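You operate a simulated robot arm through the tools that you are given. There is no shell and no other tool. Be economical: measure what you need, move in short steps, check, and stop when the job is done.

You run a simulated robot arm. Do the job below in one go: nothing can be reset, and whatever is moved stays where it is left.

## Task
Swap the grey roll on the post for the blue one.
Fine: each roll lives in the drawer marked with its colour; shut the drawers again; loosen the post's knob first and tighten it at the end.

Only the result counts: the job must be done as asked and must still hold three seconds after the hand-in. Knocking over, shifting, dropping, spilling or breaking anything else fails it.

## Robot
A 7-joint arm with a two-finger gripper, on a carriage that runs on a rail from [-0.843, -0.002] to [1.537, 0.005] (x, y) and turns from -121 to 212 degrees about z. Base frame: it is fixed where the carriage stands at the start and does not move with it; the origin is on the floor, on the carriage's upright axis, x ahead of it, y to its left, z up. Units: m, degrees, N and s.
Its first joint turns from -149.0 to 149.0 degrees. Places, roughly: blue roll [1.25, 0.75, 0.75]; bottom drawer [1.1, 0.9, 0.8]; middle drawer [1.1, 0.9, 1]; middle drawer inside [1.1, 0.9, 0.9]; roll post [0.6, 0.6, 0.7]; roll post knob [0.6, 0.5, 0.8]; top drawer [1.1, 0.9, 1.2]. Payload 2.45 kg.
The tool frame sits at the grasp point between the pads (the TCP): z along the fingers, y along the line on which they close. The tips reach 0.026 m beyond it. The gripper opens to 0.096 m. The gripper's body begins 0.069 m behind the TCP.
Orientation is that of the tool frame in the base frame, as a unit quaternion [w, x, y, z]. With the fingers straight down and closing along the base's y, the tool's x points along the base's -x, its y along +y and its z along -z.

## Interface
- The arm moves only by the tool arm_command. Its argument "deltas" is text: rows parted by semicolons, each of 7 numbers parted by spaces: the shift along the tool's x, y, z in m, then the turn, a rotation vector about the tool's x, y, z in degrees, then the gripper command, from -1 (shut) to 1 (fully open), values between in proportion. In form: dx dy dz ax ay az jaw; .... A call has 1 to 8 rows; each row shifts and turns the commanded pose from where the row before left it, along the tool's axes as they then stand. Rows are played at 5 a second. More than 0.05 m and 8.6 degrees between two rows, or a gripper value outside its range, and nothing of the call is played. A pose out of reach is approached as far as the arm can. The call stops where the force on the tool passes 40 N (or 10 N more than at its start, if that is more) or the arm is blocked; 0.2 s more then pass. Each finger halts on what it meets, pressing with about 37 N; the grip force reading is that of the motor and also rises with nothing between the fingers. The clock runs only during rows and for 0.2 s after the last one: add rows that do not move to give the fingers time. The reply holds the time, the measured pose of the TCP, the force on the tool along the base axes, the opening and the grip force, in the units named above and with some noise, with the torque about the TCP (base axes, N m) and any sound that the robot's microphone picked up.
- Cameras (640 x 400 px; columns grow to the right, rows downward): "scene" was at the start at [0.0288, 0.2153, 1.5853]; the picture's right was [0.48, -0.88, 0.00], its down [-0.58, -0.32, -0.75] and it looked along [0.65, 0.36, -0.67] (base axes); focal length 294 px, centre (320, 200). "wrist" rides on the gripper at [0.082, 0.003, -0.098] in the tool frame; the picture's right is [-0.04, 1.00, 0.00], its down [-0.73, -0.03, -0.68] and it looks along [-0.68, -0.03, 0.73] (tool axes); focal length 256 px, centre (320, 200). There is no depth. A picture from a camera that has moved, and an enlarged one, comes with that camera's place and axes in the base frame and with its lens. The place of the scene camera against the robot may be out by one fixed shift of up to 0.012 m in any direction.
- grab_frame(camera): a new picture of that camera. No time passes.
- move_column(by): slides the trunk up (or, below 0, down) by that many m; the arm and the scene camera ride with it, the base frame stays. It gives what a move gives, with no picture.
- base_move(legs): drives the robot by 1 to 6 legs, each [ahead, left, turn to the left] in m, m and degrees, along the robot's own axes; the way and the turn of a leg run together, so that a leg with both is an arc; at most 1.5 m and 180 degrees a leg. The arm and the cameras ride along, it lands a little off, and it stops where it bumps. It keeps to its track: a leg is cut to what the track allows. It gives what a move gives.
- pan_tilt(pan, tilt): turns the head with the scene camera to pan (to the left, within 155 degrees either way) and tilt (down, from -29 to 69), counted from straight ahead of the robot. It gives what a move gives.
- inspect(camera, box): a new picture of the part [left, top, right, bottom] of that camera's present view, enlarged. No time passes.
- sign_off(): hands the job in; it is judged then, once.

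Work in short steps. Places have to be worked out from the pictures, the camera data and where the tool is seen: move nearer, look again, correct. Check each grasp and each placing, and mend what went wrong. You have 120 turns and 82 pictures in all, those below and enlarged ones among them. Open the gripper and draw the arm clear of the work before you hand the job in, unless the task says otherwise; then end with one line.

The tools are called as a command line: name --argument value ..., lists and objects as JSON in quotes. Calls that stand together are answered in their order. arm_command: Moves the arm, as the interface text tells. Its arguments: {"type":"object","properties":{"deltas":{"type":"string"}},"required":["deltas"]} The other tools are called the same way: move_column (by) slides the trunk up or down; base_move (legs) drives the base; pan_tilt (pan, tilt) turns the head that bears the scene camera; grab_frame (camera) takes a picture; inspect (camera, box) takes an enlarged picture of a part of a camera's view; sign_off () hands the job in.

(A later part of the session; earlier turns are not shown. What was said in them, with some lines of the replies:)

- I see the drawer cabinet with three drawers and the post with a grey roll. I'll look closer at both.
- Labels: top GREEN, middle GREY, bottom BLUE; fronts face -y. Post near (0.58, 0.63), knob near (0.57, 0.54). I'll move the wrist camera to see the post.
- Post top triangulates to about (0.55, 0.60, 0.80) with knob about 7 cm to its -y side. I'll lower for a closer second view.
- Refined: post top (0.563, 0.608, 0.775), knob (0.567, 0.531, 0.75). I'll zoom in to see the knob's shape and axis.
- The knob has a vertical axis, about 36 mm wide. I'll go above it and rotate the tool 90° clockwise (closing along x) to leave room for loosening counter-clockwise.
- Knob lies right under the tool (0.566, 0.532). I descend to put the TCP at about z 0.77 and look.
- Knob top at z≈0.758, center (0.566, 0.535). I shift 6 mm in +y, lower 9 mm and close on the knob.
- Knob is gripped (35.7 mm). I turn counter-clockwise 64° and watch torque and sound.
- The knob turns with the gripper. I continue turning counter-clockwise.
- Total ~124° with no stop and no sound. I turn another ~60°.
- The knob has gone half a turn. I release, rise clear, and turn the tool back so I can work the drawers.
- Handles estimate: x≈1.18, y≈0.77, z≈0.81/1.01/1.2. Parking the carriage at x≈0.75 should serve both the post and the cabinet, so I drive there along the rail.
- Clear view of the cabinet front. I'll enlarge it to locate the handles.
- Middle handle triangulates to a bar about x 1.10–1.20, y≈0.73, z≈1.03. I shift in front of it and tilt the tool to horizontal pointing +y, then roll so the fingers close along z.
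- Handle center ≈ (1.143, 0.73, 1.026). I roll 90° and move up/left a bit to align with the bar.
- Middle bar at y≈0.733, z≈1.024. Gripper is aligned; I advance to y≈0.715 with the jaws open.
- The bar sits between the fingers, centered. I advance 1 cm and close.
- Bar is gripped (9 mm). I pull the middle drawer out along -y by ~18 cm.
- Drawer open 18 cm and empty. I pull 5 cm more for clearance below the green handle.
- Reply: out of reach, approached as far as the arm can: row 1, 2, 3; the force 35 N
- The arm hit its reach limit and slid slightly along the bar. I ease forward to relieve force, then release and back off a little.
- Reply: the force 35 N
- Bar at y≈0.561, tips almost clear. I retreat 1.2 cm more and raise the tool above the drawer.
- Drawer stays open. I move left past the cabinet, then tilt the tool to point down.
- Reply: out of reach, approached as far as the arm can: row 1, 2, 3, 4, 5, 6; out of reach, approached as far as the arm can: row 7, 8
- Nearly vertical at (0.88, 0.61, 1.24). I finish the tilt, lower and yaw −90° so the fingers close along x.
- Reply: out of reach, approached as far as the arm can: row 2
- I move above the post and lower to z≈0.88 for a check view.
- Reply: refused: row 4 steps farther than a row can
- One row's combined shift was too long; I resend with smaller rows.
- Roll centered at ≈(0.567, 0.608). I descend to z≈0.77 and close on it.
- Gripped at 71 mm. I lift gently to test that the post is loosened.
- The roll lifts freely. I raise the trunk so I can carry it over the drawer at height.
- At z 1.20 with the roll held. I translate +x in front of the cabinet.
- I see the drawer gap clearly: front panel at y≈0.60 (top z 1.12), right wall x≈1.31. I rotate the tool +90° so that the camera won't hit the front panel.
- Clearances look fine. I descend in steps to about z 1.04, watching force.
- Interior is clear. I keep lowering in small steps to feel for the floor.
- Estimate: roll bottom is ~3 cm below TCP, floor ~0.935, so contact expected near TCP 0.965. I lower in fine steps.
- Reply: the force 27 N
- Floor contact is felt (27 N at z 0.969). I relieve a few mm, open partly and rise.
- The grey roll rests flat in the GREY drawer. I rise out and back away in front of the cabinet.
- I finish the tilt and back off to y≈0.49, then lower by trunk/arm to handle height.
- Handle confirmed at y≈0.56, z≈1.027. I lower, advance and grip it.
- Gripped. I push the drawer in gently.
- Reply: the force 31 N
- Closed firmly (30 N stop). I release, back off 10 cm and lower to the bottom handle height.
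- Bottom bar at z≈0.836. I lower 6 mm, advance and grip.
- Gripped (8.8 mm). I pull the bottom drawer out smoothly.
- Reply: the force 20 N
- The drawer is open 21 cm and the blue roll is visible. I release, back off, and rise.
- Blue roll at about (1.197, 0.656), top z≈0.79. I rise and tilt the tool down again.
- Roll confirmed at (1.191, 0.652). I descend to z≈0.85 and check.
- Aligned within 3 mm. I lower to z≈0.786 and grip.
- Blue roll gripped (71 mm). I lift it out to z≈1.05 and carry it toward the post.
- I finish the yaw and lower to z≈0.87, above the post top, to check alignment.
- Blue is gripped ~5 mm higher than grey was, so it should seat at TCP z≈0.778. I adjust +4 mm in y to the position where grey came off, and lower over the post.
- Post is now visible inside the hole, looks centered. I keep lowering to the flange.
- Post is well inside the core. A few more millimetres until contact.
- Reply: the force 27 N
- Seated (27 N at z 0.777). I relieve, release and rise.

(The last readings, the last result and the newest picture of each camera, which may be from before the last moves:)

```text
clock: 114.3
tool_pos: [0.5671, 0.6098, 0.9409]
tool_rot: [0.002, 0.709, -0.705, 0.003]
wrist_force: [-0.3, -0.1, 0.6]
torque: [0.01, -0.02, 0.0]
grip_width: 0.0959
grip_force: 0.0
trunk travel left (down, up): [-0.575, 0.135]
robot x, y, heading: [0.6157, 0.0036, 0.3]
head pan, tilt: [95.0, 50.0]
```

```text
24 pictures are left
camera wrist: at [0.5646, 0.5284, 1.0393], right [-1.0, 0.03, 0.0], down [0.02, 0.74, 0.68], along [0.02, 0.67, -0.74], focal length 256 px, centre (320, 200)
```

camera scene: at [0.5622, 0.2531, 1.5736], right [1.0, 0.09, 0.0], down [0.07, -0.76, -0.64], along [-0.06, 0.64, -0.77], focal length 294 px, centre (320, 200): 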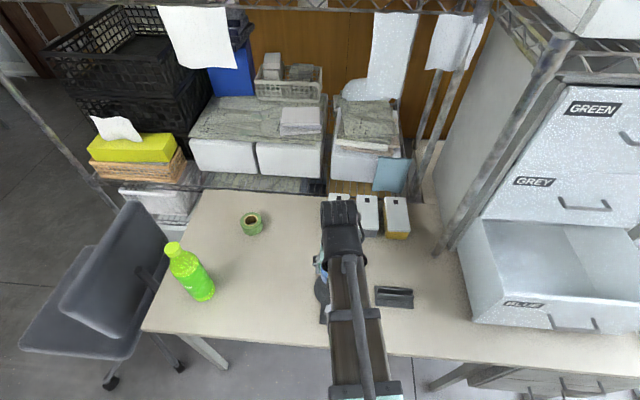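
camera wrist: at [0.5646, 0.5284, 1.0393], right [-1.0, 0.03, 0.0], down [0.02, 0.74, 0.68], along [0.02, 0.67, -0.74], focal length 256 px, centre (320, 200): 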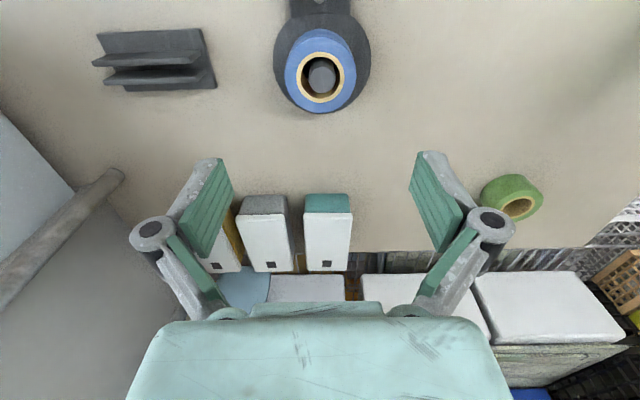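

Blue roll sits on the post. Next I close the bottom drawer: rise, yaw back and travel over to it.

arm_command --deltas "0 0 -0.05 0 0 0 1;0 0 -0.05 0 0 0 1;0 0 -0.04 0 0 0 1;0 0 0 0 0 8.2 1;0 0 0 0 0 8.2 1;0 0 0 0 0 8.2 1;0 0 0 0 0 8.2 1;0 0 0 0 0 8.2 1"

arm_command --deltas "0 0 0 0 0 8.2 1;0 0 0 0 0 8.2 1;0 0 0 0 0 8.2 1;0 0 0 0 0 8.2 1;0 0 0 0 0 8.2 1;0 0 0 0 0 8 1;-0.045 0 0 0 0 0 1;-0.045 0 0 0 0 0 1"

arm_command --deltas "-0.05 0 0 0 0 0 1;-0.05 0 0 0 0 0 1;-0.05 0 0 0 0 0 1;-0.05 0 0 0 0 0 1;-0.05 0 0 0 0 0 1;-0.05 0 0 0 0 0 1;-0.05 0 0 0 0 0 1;-0.05 0 0 0 0 0 1"

arm_command --deltas "-0.043 -0.02 0 0 0 0 0.3;-0.043 -0.02 0 0 0 0 0.3;0 -0.045 0 0 0 0 0.3;0 -0.045 0 0 0 0 0.3;0 0 0 -8.2 0 0 0.3;0 0 0 -8.2 0 0 0.3;0 0 0 -8.2 0 0 0.3;0 0 0 -8.2 0 0 0.3"

```text
clock: 116.2
tool_pos: [0.5667, 0.6103, 1.0829]
tool_rot: [-0.001, -0.416, 0.909, -0.002]
wrist_force: [-0.4, -0.1, 0.1]
torque: [0.0, -0.01, 0.02]
grip_width: 0.0962
grip_force: 0.0
trunk travel left (down, up): [-0.575, 0.135]
robot x, y, heading: [0.6174, 0.0003, 0.1]
head pan, tilt: [95.0, 50.0]
```

```text
clock: 118.0
tool_pos: [0.6569, 0.6092, 1.0818]
tool_rot: [0.001, -0.002, 1.0, -0.002]
wrist_force: [-0.4, 0.0, -0.3]
torque: [0.03, -0.02, 0.0]
grip_width: 0.0959
grip_force: 0.2
trunk travel left (down, up): [-0.575, 0.135]
robot x, y, heading: [0.6108, -0.0004, 0.2]
head pan, tilt: [95.0, 50.0]
```

```text
clock: 119.8
tool_pos: [1.0588, 0.6116, 1.0828]
tool_rot: [0.001, -0.003, 1.0, -0.002]
wrist_force: [-0.3, 0.6, -0.7]
torque: [0.02, -0.01, 0.01]
grip_width: 0.096
grip_force: 0.1
trunk travel left (down, up): [-0.575, 0.135]
robot x, y, heading: [0.6159, 0.0051, 0.5]
head pan, tilt: [95.0, 50.0]
```

```text
clock: 121.5
tool_pos: [1.1441, 0.4834, 1.0828]
tool_rot: [0.0, -0.003, 0.96, 0.281]
wrist_force: [0.8, 0.7, 0.4]
torque: [-0.01, 0.01, -0.01]
grip_width: 0.0626
grip_force: 0.0
trunk travel left (down, up): [-0.575, 0.135]
robot x, y, heading: [0.6143, 0.0026, 0.3]
head pan, tilt: [95.0, 50.0]
```

I finish the tilt, back off to y≈0.465, and lower to handle height.

arm_command --deltas "0 0 0 -8.2 0 0 0.3;0 0 0 -8.2 0 0 0.3;0 0 0 -8.2 0 0 0.3;0 0 0 -8.2 0 0 0.3;0 0 0 -8.2 0 0 0.3;0 0 0 -8.2 0 0 0.3;0 0 0 -8.2 0 0 0.3;0 0 -0.018 0 0 0 0.3"

arm_command --deltas "0 -0.045 0 0 0 0 0.3;0 -0.045 0 0 0 0 0.3;0 -0.045 0 0 0 0 0.3;0 -0.045 0 0 0 0 0.3;0 -0.045 0 0 0 0 0.3;0 -0.021 0 0 0 0 0.3;0 0 0 0 0 0 0.3"

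grab_frame --camera "wrist"

```text
clock: 123.3
tool_pos: [1.1433, 0.4648, 1.084]
tool_rot: [-0.002, -0.003, 0.707, 0.707]
wrist_force: [-0.2, 0.4, -0.7]
torque: [0.0, -0.01, 0.02]
grip_width: 0.0621
grip_force: 0.0
trunk travel left (down, up): [-0.575, 0.135]
robot x, y, heading: [0.6117, 0.0024, 0.2]
head pan, tilt: [95.0, 50.0]
```

```text
clock: 125.0
tool_pos: [1.1448, 0.4638, 0.8371]
tool_rot: [-0.001, -0.003, 0.707, 0.707]
wrist_force: [0.6, 0.5, 0.0]
torque: [-0.01, 0.03, -0.03]
grip_width: 0.0624
grip_force: 0.1
trunk travel left (down, up): [-0.575, 0.135]
robot x, y, heading: [0.6149, 0.0043, 0.5]
head pan, tilt: [95.0, 50.0]
```

```text
23 pictures are left
camera wrist: at [1.0632, 0.3659, 0.8409], right [0.04, 0.0, 1.0], down [0.74, -0.68, -0.03], along [0.67, 0.74, -0.03], focal length 256 px, centre (320, 200)
```

wrist: 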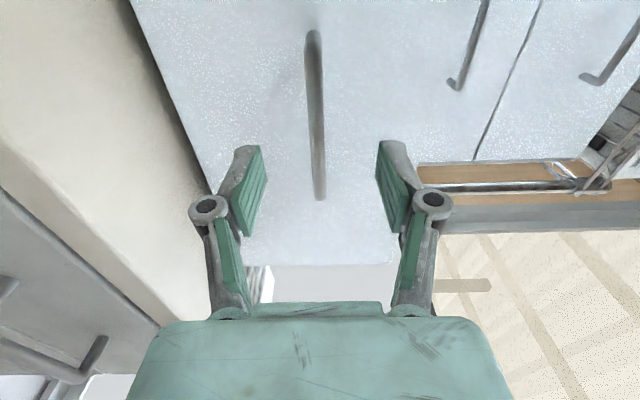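

Bar is between the fingers. I advance 4 cm, grip and push in.

arm_command --deltas "0 0 0.025 0 0 0 0.3;0 0 0.018 0 0 0 0.3;0 0 0 0 0 0 -1;0 0 0 0 0 0 -1;0 0 0 0 0 0 -1;0 0 0 0 0 0 -1"

arm_command --deltas "0 0 0.02 0 0 0 -1;0 0 0.025 0 0 0 -1;0 0 0.025 0 0 0 -1;0 0 0.025 0 0 0 -1;0 0 0.025 0 0 0 -1;0 0 0.025 0 0 0 -1;0 0 0.025 0 0 0 -1;0 0 0.02 0 0 0 -1"

arm_command --deltas "0 0 0.015 0 0 0 -1;0 0 0.008 0 0 0 -1;0 0 0.005 0 0 0 -1;0 0 0.004 0 0 0 -1;0 0 0 0 0 0 -1"

```text
clock: 126.3
tool_pos: [1.1439, 0.5084, 0.8366]
tool_rot: [-0.001, -0.003, 0.709, 0.706]
wrist_force: [-6.0, -1.3, -18.1]
torque: [-0.17, 0.05, -0.32]
grip_width: 0.0088
grip_force: 36.9
trunk travel left (down, up): [-0.575, 0.135]
robot x, y, heading: [0.6138, 0.0034, 0.3]
head pan, tilt: [95.0, 50.0]
```

```text
clock: 128.2
tool_pos: [1.1436, 0.6992, 0.8354]
tool_rot: [-0.001, -0.002, 0.708, 0.706]
wrist_force: [-3.6, 1.2, -16.5]
torque: [-0.1, 0.04, 0.96]
grip_width: 0.0086
grip_force: 36.8
trunk travel left (down, up): [-0.575, 0.135]
robot x, y, heading: [0.6167, -0.0005, 0.2]
head pan, tilt: [95.0, 50.0]
```

```text
clock: 129.3
tool_pos: [1.1444, 0.7293, 0.8352]
tool_rot: [-0.001, -0.002, 0.708, 0.706]
wrist_force: [-3.9, -29.2, -23.6]
torque: [-0.05, 0.07, -0.05]
grip_width: 0.0088
grip_force: 36.4
trunk travel left (down, up): [-0.575, 0.135]
robot x, y, heading: [0.6188, 0.0033, 0.2]
head pan, tilt: [95.0, 50.0]
```

Stopped with 29 N, so shut. I release, back off and look at the cabinet.

arm_command --deltas "0 0 -0.004 0 0 0 0.3;0 0 0 0 0 0 0.3;0 0 -0.03 0 0 0 0.3;0 0 -0.045 0 0 0 0.3;0 0 -0.045 0 0 0 0.3;0 0.04 0 0 0 0 1;0 0.045 0 0 0 0 1;0 0.045 0 0 0 0 1"

pan_tilt --pan 60 --tilt 40

grab_frame --camera "scene"

grab_frame --camera "wrist"

```text
clock: 131.2
tool_pos: [1.1431, 0.6064, 0.9675]
tool_rot: [-0.001, -0.003, 0.707, 0.707]
wrist_force: [-1.1, 0.6, 0.1]
torque: [0.04, -0.02, 0.01]
grip_width: 0.0961
grip_force: 0.1
trunk travel left (down, up): [-0.575, 0.135]
robot x, y, heading: [0.6148, 0.0036, 0.2]
head pan, tilt: [95.0, 50.0]
```

```text
clock: 132.2
tool_pos: [1.1447, 0.605, 0.9681]
tool_rot: [-0.002, -0.002, 0.707, 0.707]
wrist_force: [-0.1, -0.2, 0.6]
torque: [-0.01, -0.03, 0.03]
grip_width: 0.096
grip_force: 0.1
trunk travel left (down, up): [-0.575, 0.135]
robot x, y, heading: [0.6147, -0.0012, 0.2]
head pan, tilt: [60.0, 40.0]
```

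```text
22 pictures are left
camera scene: at [0.6113, 0.2502, 1.5878], right [0.87, -0.49, 0.0], down [-0.32, -0.56, -0.77], along [0.38, 0.67, -0.64], focal length 294 px, centre (320, 200)
```

scene: 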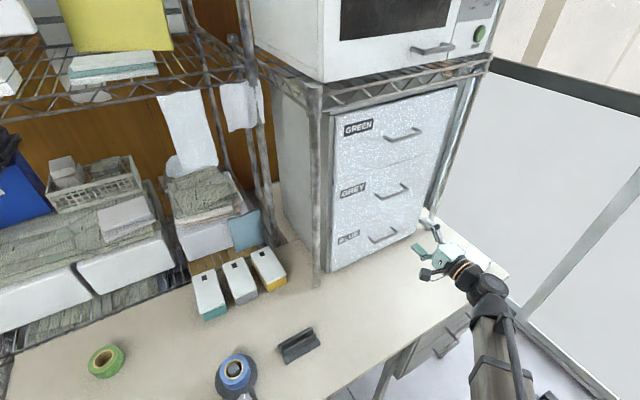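

```text
21 pictures are left
camera wrist: at [1.0622, 0.5073, 0.9701], right [0.04, 0.0, 1.0], down [0.74, -0.68, -0.03], along [0.67, 0.74, -0.03], focal length 256 px, centre (320, 200)
```

wrist: 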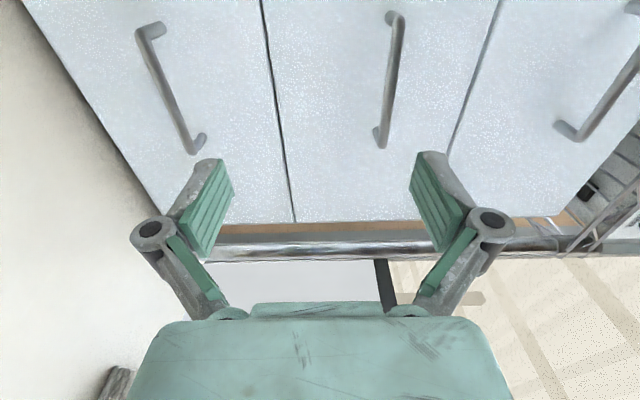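

All drawers are flush. Now to the knob: rise, tilt the tool down, then drive back to the rail start position.

arm_command --deltas "0 0.04 -0.025 0 0 0 1;0 0.04 -0.025 0 0 0 1;0 0.04 0 8.2 0 0 1;0 0 0 8.2 0 0 1;0 0 0 8.2 0 0 1;0 0 0 8.2 0 0 1;0 0 0 8.2 0 0 1;0 0 0 8.2 0 0 1"

arm_command --deltas "0 0 0 8.2 0 0 1;0 0 0 8.2 0 0 1;0 0 0 8.2 0 0 1;0 0 0 8.2 0 0 1;0 0 0 8 0 0 1;0 0 0 0 0 0 1"

base_move --legs '[[-0.615, 0, 0]]'

arm_command --deltas "0 0 0 0 0 -8.2 1;0 0 0 0 0 -8.2 1;0 0 0 0 0 -8.2 1;0 0 0 0 0 -8.2 1;0 0 0 0 0 -8.2 1;0 0 0 0 0 -8.2 1;0 0 0 0 0 -8.2 1;0 0 0 0 0 -8.2 1"

arm_command --deltas "0 0 0 0 0 -8.2 1;0 0 0 0 0 -8.2 1;0 0 0 0 0 -8 1;0 0 0 0 0 0 1"

```text
clock: 134.0
tool_pos: [1.1433, 0.5564, 1.0882]
tool_rot: [-0.001, -0.001, 0.938, 0.346]
wrist_force: [0.2, -0.5, 0.2]
torque: [0.02, 0.0, 0.04]
grip_width: 0.0961
grip_force: 0.0
trunk travel left (down, up): [-0.575, 0.135]
robot x, y, heading: [0.6139, 0.0046, 0.0]
head pan, tilt: [60.0, 40.0]
```

```text
clock: 135.4
tool_pos: [1.1426, 0.5569, 1.0873]
tool_rot: [0.001, -0.003, 1.0, -0.002]
wrist_force: [0.0, -0.6, 1.1]
torque: [-0.01, 0.01, 0.0]
grip_width: 0.096
grip_force: 0.0
trunk travel left (down, up): [-0.575, 0.135]
robot x, y, heading: [0.6145, -0.0018, 0.4]
head pan, tilt: [60.0, 40.0]
```

```text
clock: 138.8
tool_pos: [0.5306, 0.5562, 1.0875]
tool_rot: [0.0, -0.003, 1.0, -0.001]
wrist_force: [0.5, 0.3, 0.1]
torque: [0.01, 0.0, 0.02]
grip_width: 0.096
grip_force: 0.1
trunk travel left (down, up): [-0.575, 0.135]
robot x, y, heading: [0.0004, -0.0006, 0.3]
head pan, tilt: [60.0, 40.0]
```

```text
clock: 140.6
tool_pos: [0.5306, 0.5556, 1.0872]
tool_rot: [0.0, -0.547, 0.837, -0.001]
wrist_force: [-0.1, 0.4, 0.2]
torque: [-0.02, 0.02, 0.0]
grip_width: 0.0958
grip_force: 0.1
trunk travel left (down, up): [-0.575, 0.135]
robot x, y, heading: [0.0044, -0.0015, 0.3]
head pan, tilt: [60.0, 40.0]
```

```text
clock: 141.6
tool_pos: [0.5313, 0.5557, 1.0883]
tool_rot: [0.0, 0.71, -0.704, 0.002]
wrist_force: [-0.3, 0.6, 0.5]
torque: [0.01, -0.02, 0.0]
grip_width: 0.0959
grip_force: 0.2
trunk travel left (down, up): [-0.575, 0.135]
robot x, y, heading: [0.0028, -0.002, 0.2]
head pan, tilt: [60.0, 40.0]
```

I position above the knob and lower to z≈0.80 for a check.

arm_command --deltas "0.0215 -0.035 0 0 0 0 1;0 0 0.048 0 0 0 1;0 0 0.048 0 0 0 1;0 0 0.048 0 0 0 1;0 0 0.048 0 0 0 1;0 0 0.048 0 0 0 1;0 0 0.048 0 0 0 1;0 0 0 0 0 0 1"

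grab_frame --camera "wrist"

```text
clock: 143.4
tool_pos: [0.566, 0.5335, 0.8005]
tool_rot: [0.001, 0.71, -0.704, 0.001]
wrist_force: [0.2, -0.1, 0.0]
torque: [0.07, -0.06, 0.05]
grip_width: 0.096
grip_force: 0.0
trunk travel left (down, up): [-0.575, 0.135]
robot x, y, heading: [0.0035, -0.0007, 0.1]
head pan, tilt: [60.0, 40.0]
```

```text
20 pictures are left
camera wrist: at [0.5628, 0.4523, 0.8981], right [-1.0, 0.03, 0.0], down [0.02, 0.73, 0.68], along [0.02, 0.68, -0.73], focal length 256 px, centre (320, 200)
```

wrist: 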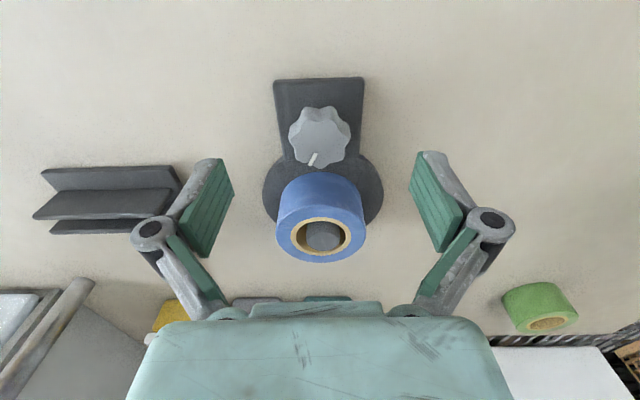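

Knob centered below. I lower to z 0.766 and close on it.

arm_command --deltas "0 0 0.02 0 0 0 1;0 0 0.0145 0 0 0 1;0 0 0 0 0 0 0;0 0 0 0 0 0 -1;0 0 0 0 0 0 -1;0 0 0 0 0 0 -1;0 0 0 0 0 0 -1"

grab_frame --camera "wrist"

```text
clock: 145.0
tool_pos: [0.566, 0.5335, 0.7664]
tool_rot: [0.0, 0.709, -0.705, 0.001]
wrist_force: [0.1, 1.3, 6.7]
torque: [-0.1, 0.03, -0.04]
grip_width: 0.0358
grip_force: 44.9
trunk travel left (down, up): [-0.575, 0.135]
robot x, y, heading: [0.0054, 0.0018, 0.6]
head pan, tilt: [60.0, 40.0]
```

```text
19 pictures are left
camera wrist: at [0.5631, 0.4528, 0.8642], right [-1.0, 0.03, 0.0], down [0.02, 0.73, 0.68], along [0.02, 0.68, -0.73], focal length 256 px, centre (320, 200)
```

wrist: 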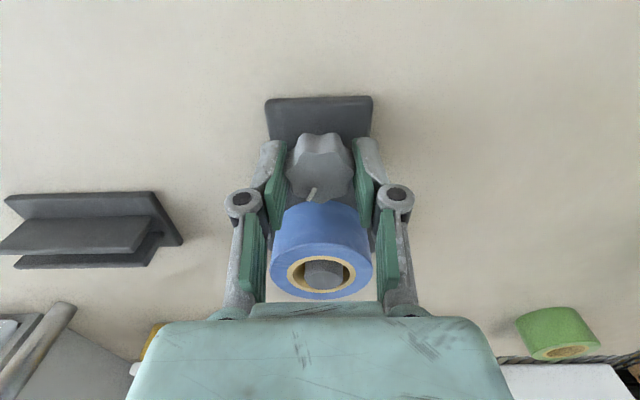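

Gripped. I turn it clockwise back by ~128°, watching torque.

arm_command --deltas "0 0 0 0 0 8 -1;0 0 0 0 0 8 -1;0 0 0 0 0 8 -1;0 0 0 0 0 8 -1;0 0 0 0 0 8 -1;0 0 0 0 0 8 -1;0 0 0 0 0 8 -1;0 0 0 0 0 8 -1"

arm_command --deltas "0 0 0 0 0 8 -1;0 0 0 0 0 8 -1;0 0 0 0 0 8 -1;0 0 0 0 0 8 -1;0 0 0 0 0 8 -1;0 0 0 0 0 8 -1;0 0 0 0 0 8 -1;0 0 0 0 0 8 -1"

arm_command --deltas "0 0 0 0 0 8 -1;0 0 0 0 0 8 -1;0 0 0 0 0 8 -1;0 0 0 0 0 8 -1;0 0 0 0 0 8 -1;0 0 0 0 0 8 -1;0 0 0 0 0 4 -1;0 0 0 0 0 0 -1"

grab_frame --camera "wrist"

```text
clock: 146.8
tool_pos: [0.5668, 0.534, 0.7661]
tool_rot: [0.001, -0.227, 0.974, 0.0]
wrist_force: [3.3, 4.8, 16.1]
torque: [-0.29, 0.46, 0.0]
grip_width: 0.0355
grip_force: 45.6
trunk travel left (down, up): [-0.575, 0.135]
robot x, y, heading: [0.004, 0.001, 0.6]
head pan, tilt: [60.0, 40.0]
```

```text
clock: 148.6
tool_pos: [0.5666, 0.5338, 0.7661]
tool_rot: [0.001, 0.324, 0.946, 0.0]
wrist_force: [3.8, -2.6, 13.1]
torque: [-0.3, 0.13, -0.02]
grip_width: 0.0356
grip_force: 45.0
trunk travel left (down, up): [-0.575, 0.135]
robot x, y, heading: [0.0041, 0.0013, 0.6]
head pan, tilt: [60.0, 40.0]
```

```text
clock: 150.4
tool_pos: [0.5658, 0.5325, 0.7664]
tool_rot: [0.002, 0.705, 0.709, 0.0]
wrist_force: [1.3, -6.9, 10.2]
torque: [-0.52, -0.03, -0.02]
grip_width: 0.0358
grip_force: 45.2
trunk travel left (down, up): [-0.575, 0.135]
robot x, y, heading: [0.0044, -0.0008, 0.6]
head pan, tilt: [60.0, 40.0]
```

```text
18 pictures are left
camera wrist: at [0.5686, 0.6148, 0.864], right [1.0, -0.03, 0.0], down [-0.03, -0.73, 0.68], along [-0.02, -0.68, -0.73], focal length 256 px, centre (320, 200)
```

wrist: 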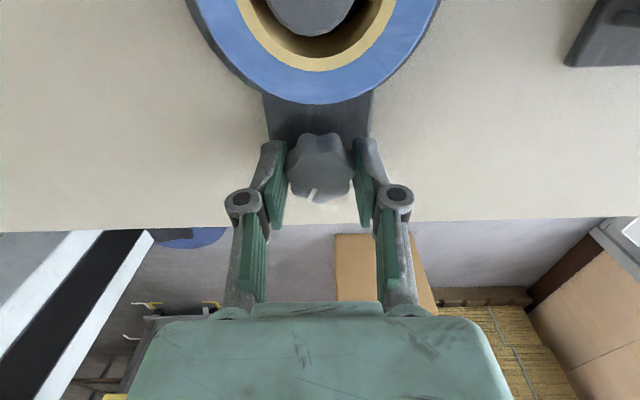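

The mark is back to its original direction. I nudge 6° further clockwise to feel whether there's a stop.

arm_command --deltas "0 0 0 0 0 3 -1;0 0 0 0 0 3 -1;0 0 0 0 0 0 -1"

inspect --camera "wrist" --box '[240, 100, 400, 220]'

```text
clock: 151.2
tool_pos: [0.5668, 0.5345, 0.7655]
tool_rot: [0.0, 0.741, 0.672, 0.0]
wrist_force: [-1.6, -6.3, 7.9]
torque: [-0.36, -0.04, 0.58]
grip_width: 0.0356
grip_force: 45.3
trunk travel left (down, up): [-0.575, 0.135]
robot x, y, heading: [0.0037, -0.0002, 0.2]
head pan, tilt: [60.0, 40.0]
```

```text
3.33 times, centred on (320, 160) of wrist
camera zoom: at [0.5769, 0.6146, 0.864], right [0.99, -0.14, 0.0], down [-0.1, -0.73, 0.68], along [-0.09, -0.67, -0.73], focal length 853 px, centre (320, 333)
```

zoom: 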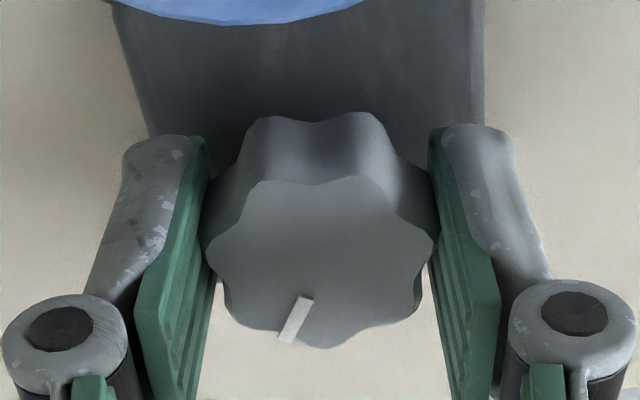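

Torque jumped to 0.58 N m: the knob is at its tight stop. I release and lift away.

arm_command --deltas "0 0 0 0 0 0 0.3;0 0 0 0 0 0 1;0 0 0 0 0 0 1;0 0 -0.03 0 0 0 1;0 0 -0.045 0 0 0 1;0 0 -0.045 0 0 0 1;0 0 -0.045 0 0 0 1;0 0 -0.045 0 0 0 1"

grab_frame --camera "wrist"

arm_command --deltas "-0.045 0 -0.02 0 0 0 1;-0.045 0 0 0 0 0 1;-0.045 0 0 0 0 0 1;-0.045 0 0 0 0 0 1;0 0 0 0 0 0 1"

grab_frame --camera "scene"

```text
clock: 153.0
tool_pos: [0.5648, 0.5345, 0.9765]
tool_rot: [0.001, 0.74, 0.672, 0.001]
wrist_force: [1.0, 0.8, -0.6]
torque: [-0.01, -0.04, 0.0]
grip_width: 0.0961
grip_force: 0.1
trunk travel left (down, up): [-0.575, 0.135]
robot x, y, heading: [0.0063, -0.0019, 0.6]
head pan, tilt: [60.0, 40.0]
```

```text
16 pictures are left
camera wrist: at [0.5764, 0.6159, 1.0741], right [0.99, -0.14, 0.0], down [-0.1, -0.73, 0.68], along [-0.09, -0.67, -0.73], focal length 256 px, centre (320, 200)
```

wrist: 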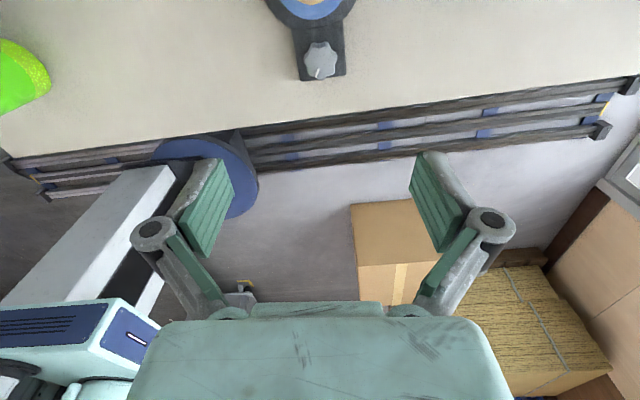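

```text
clock: 154.2
tool_pos: [0.5484, 0.3551, 0.9965]
tool_rot: [0.001, 0.74, 0.672, 0.0]
wrist_force: [0.0, 0.3, -0.2]
torque: [-0.04, 0.0, -0.03]
grip_width: 0.0962
grip_force: 0.0
trunk travel left (down, up): [-0.575, 0.135]
robot x, y, heading: [0.0009, -0.0021, 0.2]
head pan, tilt: [60.0, 40.0]
```

```text
15 pictures are left
camera scene: at [-0.0006, 0.2479, 1.5879], right [0.87, -0.49, 0.0], down [-0.32, -0.56, -0.77], along [0.38, 0.67, -0.64], focal length 294 px, centre (320, 200)
```

scene: 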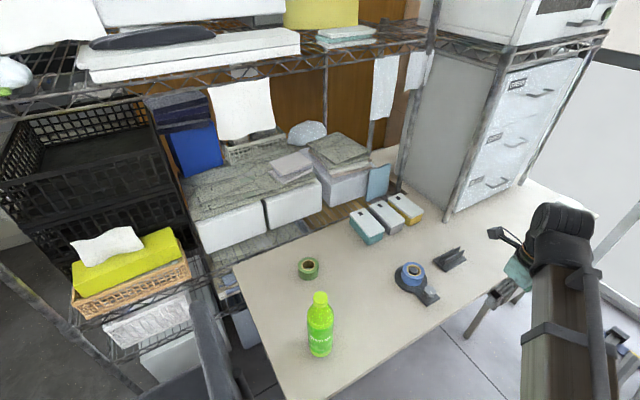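

Blue roll is on the post, the knob tight. One last zoom to confirm the drawers are flush.

inspect --camera "scene" --box '[420, 40, 620, 230]'

```text
2.11 times, centred on (520, 135) of scene
camera zoom: at [-0.0006, 0.2479, 1.5879], right [0.87, -0.49, 0.0], down [-0.32, -0.56, -0.77], along [0.38, 0.67, -0.64], focal length 619 px, centre (-101, 337)
```

zoom: 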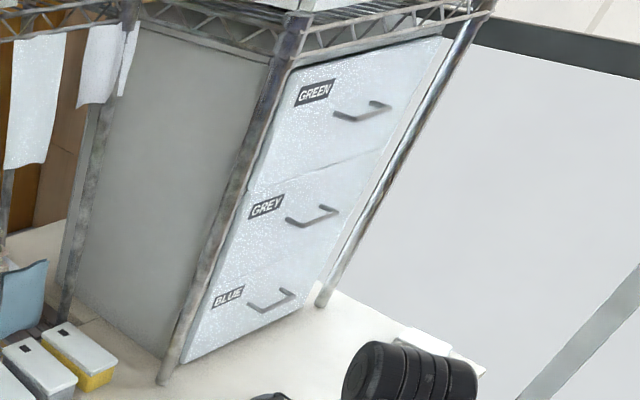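

All drawers are flush, the arm is clear and the gripper open. I hand in the job.

sign_off

```text
The job is handed in.
```

The blue roll is on the post with the knob tightened to its stop, the grey roll is in the GREY drawer, and all the drawers are shut.
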